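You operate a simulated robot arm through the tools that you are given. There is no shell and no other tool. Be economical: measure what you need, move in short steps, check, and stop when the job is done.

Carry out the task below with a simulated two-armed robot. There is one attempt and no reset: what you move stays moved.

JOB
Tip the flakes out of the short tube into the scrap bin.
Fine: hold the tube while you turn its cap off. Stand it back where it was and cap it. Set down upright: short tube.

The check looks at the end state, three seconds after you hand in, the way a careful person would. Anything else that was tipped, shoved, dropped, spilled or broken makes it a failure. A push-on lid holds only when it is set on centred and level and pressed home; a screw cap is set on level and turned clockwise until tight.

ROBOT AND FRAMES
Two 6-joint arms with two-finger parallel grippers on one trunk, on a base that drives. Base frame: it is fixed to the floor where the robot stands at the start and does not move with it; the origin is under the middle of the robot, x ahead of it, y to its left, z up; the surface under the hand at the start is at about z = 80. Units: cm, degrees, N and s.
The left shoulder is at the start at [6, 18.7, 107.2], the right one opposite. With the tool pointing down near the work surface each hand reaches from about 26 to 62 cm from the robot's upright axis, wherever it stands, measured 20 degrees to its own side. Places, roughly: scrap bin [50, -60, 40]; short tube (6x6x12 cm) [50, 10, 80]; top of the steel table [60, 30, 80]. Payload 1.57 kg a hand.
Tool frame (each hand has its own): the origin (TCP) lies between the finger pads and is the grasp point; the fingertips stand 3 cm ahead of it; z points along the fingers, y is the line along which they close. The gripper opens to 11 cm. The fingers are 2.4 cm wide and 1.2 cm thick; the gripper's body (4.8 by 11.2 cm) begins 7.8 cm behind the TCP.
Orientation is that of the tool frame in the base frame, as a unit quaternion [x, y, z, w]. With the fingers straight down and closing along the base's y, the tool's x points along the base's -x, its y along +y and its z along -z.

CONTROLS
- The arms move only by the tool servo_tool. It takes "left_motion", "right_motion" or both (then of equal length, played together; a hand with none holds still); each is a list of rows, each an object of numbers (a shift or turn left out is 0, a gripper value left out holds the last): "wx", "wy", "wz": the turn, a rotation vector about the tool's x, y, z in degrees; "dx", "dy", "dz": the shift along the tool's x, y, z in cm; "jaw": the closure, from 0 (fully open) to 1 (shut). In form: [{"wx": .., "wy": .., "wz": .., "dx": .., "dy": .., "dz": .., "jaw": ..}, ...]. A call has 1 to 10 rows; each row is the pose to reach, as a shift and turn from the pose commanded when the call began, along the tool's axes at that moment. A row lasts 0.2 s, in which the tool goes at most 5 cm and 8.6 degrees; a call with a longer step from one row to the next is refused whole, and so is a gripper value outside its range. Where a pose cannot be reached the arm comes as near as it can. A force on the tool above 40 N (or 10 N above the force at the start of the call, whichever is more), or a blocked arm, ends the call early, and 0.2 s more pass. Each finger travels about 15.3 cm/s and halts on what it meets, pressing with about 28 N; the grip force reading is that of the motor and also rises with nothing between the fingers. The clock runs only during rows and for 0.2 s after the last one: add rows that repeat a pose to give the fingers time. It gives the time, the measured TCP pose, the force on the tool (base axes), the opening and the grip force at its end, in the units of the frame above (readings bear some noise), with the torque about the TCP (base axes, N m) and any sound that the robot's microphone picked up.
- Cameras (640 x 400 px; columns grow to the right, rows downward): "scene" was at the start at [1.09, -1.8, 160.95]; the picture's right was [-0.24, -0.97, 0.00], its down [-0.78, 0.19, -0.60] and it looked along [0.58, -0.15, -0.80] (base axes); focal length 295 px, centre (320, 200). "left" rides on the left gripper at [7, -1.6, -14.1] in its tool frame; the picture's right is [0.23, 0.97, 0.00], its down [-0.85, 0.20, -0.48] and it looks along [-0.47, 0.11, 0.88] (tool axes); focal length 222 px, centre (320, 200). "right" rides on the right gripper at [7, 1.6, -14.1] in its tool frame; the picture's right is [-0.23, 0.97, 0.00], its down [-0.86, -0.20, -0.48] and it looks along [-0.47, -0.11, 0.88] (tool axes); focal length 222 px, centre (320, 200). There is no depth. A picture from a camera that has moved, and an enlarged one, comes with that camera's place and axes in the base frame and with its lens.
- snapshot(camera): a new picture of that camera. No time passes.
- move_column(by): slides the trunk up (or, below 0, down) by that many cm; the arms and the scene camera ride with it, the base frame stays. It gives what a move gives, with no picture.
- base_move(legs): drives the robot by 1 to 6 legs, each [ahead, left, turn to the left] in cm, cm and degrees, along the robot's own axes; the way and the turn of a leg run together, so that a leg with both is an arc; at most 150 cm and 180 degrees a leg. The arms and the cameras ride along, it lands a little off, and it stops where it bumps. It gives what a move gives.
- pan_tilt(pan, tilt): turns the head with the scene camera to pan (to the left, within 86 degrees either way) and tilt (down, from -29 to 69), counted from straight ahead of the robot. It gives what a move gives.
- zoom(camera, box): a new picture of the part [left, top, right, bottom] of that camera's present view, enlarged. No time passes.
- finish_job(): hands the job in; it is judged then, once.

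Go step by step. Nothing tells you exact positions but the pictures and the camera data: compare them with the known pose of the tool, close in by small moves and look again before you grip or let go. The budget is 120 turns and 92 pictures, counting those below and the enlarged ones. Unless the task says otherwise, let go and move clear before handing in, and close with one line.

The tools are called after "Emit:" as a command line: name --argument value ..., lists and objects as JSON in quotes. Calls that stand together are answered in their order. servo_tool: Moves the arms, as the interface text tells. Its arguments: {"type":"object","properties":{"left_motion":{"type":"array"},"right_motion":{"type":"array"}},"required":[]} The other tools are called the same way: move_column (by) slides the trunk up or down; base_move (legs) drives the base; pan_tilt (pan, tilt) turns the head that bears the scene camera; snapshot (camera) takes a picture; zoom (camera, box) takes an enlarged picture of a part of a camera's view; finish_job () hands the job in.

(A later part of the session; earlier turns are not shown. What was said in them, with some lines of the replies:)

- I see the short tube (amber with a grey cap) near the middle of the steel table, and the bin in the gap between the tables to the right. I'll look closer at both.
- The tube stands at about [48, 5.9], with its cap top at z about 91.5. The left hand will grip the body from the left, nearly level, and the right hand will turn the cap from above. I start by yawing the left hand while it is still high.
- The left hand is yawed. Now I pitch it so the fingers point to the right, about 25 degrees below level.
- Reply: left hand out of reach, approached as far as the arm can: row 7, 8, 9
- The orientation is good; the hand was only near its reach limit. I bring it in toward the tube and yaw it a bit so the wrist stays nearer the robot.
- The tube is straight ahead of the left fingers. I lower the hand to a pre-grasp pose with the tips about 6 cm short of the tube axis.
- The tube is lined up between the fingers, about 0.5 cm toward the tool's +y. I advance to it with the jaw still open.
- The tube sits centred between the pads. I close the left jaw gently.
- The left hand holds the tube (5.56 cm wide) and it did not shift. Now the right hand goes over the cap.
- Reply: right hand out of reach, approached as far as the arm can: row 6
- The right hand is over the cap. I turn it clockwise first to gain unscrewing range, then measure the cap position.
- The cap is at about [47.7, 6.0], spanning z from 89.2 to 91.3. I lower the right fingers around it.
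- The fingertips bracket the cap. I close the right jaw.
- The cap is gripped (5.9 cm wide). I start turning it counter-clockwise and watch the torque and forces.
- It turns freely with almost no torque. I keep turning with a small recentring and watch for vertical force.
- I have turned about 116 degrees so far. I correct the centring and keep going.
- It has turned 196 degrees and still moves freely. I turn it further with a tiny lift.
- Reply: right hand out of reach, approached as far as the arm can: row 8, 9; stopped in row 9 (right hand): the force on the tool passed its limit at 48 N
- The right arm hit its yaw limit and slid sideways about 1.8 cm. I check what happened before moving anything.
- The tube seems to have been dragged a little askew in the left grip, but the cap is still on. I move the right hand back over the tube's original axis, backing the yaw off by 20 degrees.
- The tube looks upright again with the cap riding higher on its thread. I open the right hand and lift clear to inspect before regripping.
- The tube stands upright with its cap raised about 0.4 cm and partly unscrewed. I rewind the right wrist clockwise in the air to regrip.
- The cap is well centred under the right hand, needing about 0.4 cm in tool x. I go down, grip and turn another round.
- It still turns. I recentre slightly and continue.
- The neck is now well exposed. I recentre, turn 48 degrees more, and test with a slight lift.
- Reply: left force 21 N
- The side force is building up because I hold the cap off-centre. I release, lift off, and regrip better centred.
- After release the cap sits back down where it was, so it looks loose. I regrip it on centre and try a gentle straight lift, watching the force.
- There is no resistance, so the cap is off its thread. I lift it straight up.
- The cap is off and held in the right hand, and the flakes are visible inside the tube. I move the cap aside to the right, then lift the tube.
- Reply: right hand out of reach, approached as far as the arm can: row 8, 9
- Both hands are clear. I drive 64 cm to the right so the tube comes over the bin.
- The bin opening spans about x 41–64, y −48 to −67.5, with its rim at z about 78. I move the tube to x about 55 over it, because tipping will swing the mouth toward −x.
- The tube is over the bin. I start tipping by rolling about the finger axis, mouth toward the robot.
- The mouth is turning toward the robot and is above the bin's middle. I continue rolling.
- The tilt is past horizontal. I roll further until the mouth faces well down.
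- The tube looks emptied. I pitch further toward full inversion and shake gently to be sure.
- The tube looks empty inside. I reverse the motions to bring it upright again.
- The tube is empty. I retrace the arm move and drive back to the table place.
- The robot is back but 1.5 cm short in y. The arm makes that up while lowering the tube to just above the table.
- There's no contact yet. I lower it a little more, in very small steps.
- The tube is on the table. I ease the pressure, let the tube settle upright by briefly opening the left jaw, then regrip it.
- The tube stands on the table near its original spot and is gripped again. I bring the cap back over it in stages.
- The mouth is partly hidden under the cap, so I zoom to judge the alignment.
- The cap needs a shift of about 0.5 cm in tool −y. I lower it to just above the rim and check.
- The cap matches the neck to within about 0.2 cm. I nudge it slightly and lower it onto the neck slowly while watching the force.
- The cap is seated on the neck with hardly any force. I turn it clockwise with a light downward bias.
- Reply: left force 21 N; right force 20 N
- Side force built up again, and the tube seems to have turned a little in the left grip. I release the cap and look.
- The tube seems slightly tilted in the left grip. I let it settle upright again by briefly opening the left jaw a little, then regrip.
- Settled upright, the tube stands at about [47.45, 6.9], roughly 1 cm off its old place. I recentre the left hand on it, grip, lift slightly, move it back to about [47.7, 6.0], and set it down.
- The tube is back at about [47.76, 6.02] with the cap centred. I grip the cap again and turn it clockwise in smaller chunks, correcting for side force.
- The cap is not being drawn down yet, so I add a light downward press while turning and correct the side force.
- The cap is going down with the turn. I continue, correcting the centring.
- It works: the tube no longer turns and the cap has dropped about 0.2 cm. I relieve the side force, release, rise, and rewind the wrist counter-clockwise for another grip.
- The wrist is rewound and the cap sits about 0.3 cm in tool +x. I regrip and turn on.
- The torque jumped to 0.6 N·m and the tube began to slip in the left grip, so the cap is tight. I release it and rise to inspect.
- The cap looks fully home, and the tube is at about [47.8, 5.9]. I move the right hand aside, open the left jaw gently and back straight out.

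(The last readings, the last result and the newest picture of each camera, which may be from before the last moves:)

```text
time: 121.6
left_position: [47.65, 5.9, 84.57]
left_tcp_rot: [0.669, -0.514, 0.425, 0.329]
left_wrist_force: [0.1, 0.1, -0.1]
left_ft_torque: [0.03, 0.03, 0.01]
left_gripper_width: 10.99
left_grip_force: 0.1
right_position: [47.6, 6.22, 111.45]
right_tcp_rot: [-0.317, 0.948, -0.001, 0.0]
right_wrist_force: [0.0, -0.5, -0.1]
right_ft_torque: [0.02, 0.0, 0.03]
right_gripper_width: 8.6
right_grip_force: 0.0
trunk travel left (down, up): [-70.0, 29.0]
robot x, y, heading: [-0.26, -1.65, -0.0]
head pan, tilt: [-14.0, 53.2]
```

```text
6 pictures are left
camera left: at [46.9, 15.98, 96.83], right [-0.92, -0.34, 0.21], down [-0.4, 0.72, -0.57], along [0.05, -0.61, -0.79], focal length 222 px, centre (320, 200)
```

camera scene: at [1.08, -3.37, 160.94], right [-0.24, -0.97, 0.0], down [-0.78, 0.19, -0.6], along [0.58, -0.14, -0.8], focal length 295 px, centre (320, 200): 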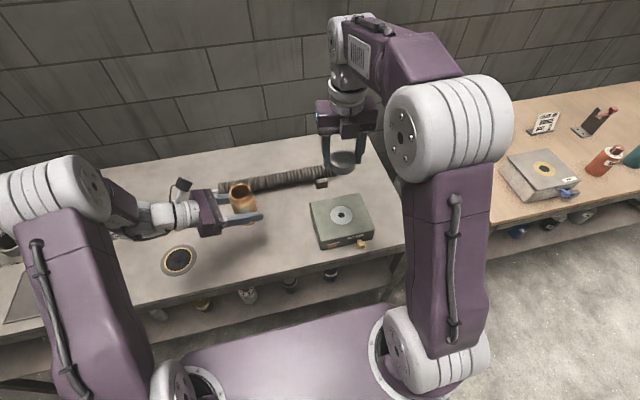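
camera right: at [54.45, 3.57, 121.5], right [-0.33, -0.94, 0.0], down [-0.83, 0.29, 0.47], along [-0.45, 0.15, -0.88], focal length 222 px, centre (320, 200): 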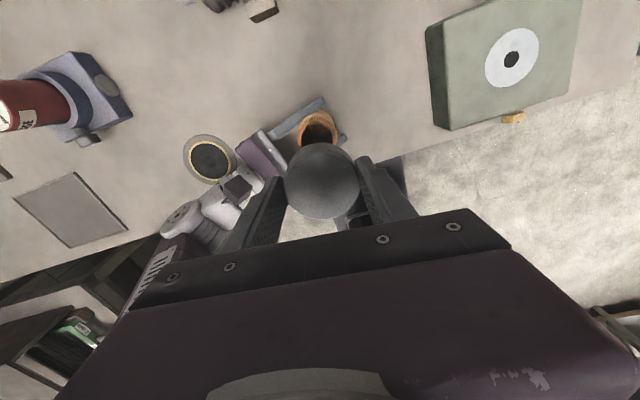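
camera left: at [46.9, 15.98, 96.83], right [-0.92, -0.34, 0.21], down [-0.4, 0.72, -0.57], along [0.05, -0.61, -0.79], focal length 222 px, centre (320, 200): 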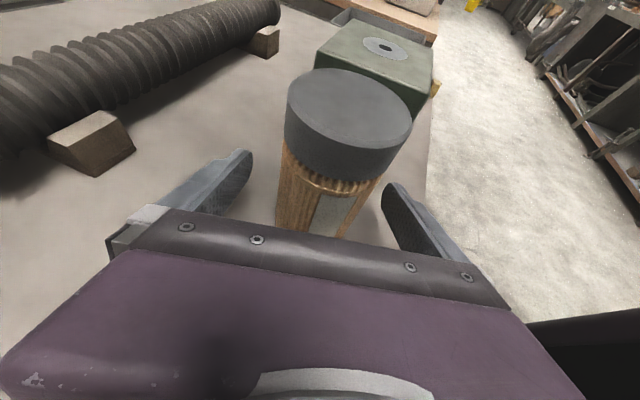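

The tube stands free and upright. I back the left hand out along the fingers and raise it, and move the right hand aside.

Emit:
servo_tool --left_motion '[{"dz": -2.5}, {"dz": -5}, {"dz": -7.5}, {"dz": -10}, {"dz": -12}, {"dz": -12, "dx": 3}, {"dz": -12, "dx": 6}]'

Emit:
servo_tool --right_motion '[{"dx": 1.8, "dy": -2.5}, {"dx": 3.6, "dy": -5}, {"dx": 5.4, "dy": -8}, {"dx": 7, "dy": -11}, {"dx": 8.5, "dy": -14}]'

Emit:
snapshot --camera "scene"

Emit:
zoom --camera "scene" --box '[180, 180, 308, 260]'

```text
time: 123.2
left_position: [45.62, 14.03, 95.13]
left_tcp_rot: [0.67, -0.514, 0.424, 0.328]
left_wrist_force: [-0.4, 0.5, 0.3]
left_ft_torque: [-0.01, -0.01, 0.02]
left_gripper_width: 10.97
left_grip_force: 0.1
right_position: [47.78, 6.08, 111.44]
right_tcp_rot: [-0.318, 0.948, -0.002, 0.002]
right_wrist_force: [0.0, -0.1, 0.4]
right_ft_torque: [0.01, 0.01, 0.02]
right_gripper_width: 8.56
right_grip_force: 0.0
trunk travel left (down, up): [-70.0, 29.0]
robot x, y, heading: [-0.44, -1.55, 0.1]
head pan, tilt: [-14.0, 53.2]
```

```text
time: 124.4
left_position: [45.71, 14.05, 95.22]
left_tcp_rot: [0.67, -0.514, 0.423, 0.328]
left_wrist_force: [-0.3, -0.4, 0.5]
left_ft_torque: [0.04, 0.02, 0.04]
left_gripper_width: 11.0
left_grip_force: 0.0
right_position: [49.19, -10.2, 111.65]
right_tcp_rot: [-0.318, 0.948, -0.002, 0.001]
right_wrist_force: [-0.8, -0.3, -0.1]
right_ft_torque: [0.0, -0.03, -0.01]
right_gripper_width: 8.58
right_grip_force: 0.1
trunk travel left (down, up): [-70.0, 29.0]
robot x, y, heading: [-0.24, -1.62, -0.1]
head pan, tilt: [-14.0, 53.2]
```

```text
5 pictures are left
camera scene: at [1.08, -3.53, 160.94], right [-0.24, -0.97, 0.0], down [-0.78, 0.19, -0.6], along [0.58, -0.14, -0.8], focal length 295 px, centre (320, 200)
```

scene: 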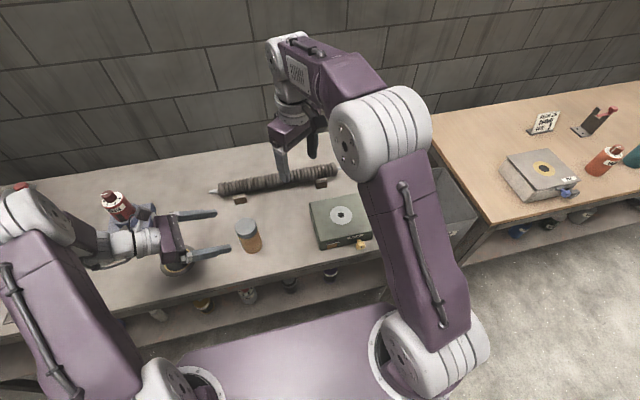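

```text
5.00 times, centred on (244, 220) of scene
camera zoom: at [1.08, -3.53, 160.94], right [-0.24, -0.97, 0.0], down [-0.78, 0.19, -0.6], along [0.58, -0.14, -0.8], focal length 1474 px, centre (700, 100)
```

zoom: 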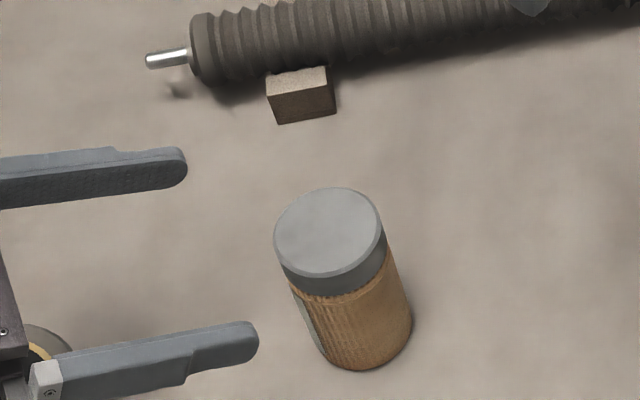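

The capped, empty tube stands upright in its old place, nothing else looks disturbed, and both hands are clear. I hand the job in.

Emit:
finish_job

```text
The job is handed in.
```

I tipped the flakes out over the scrap bin, looked into the tube to confirm it was empty, then stood it upright back in its place, capped and turned tight. The flakes lying in the bin were not visible in any picture. The tube's label now faces further round to the left than before, because the tube turned a little in the grip.
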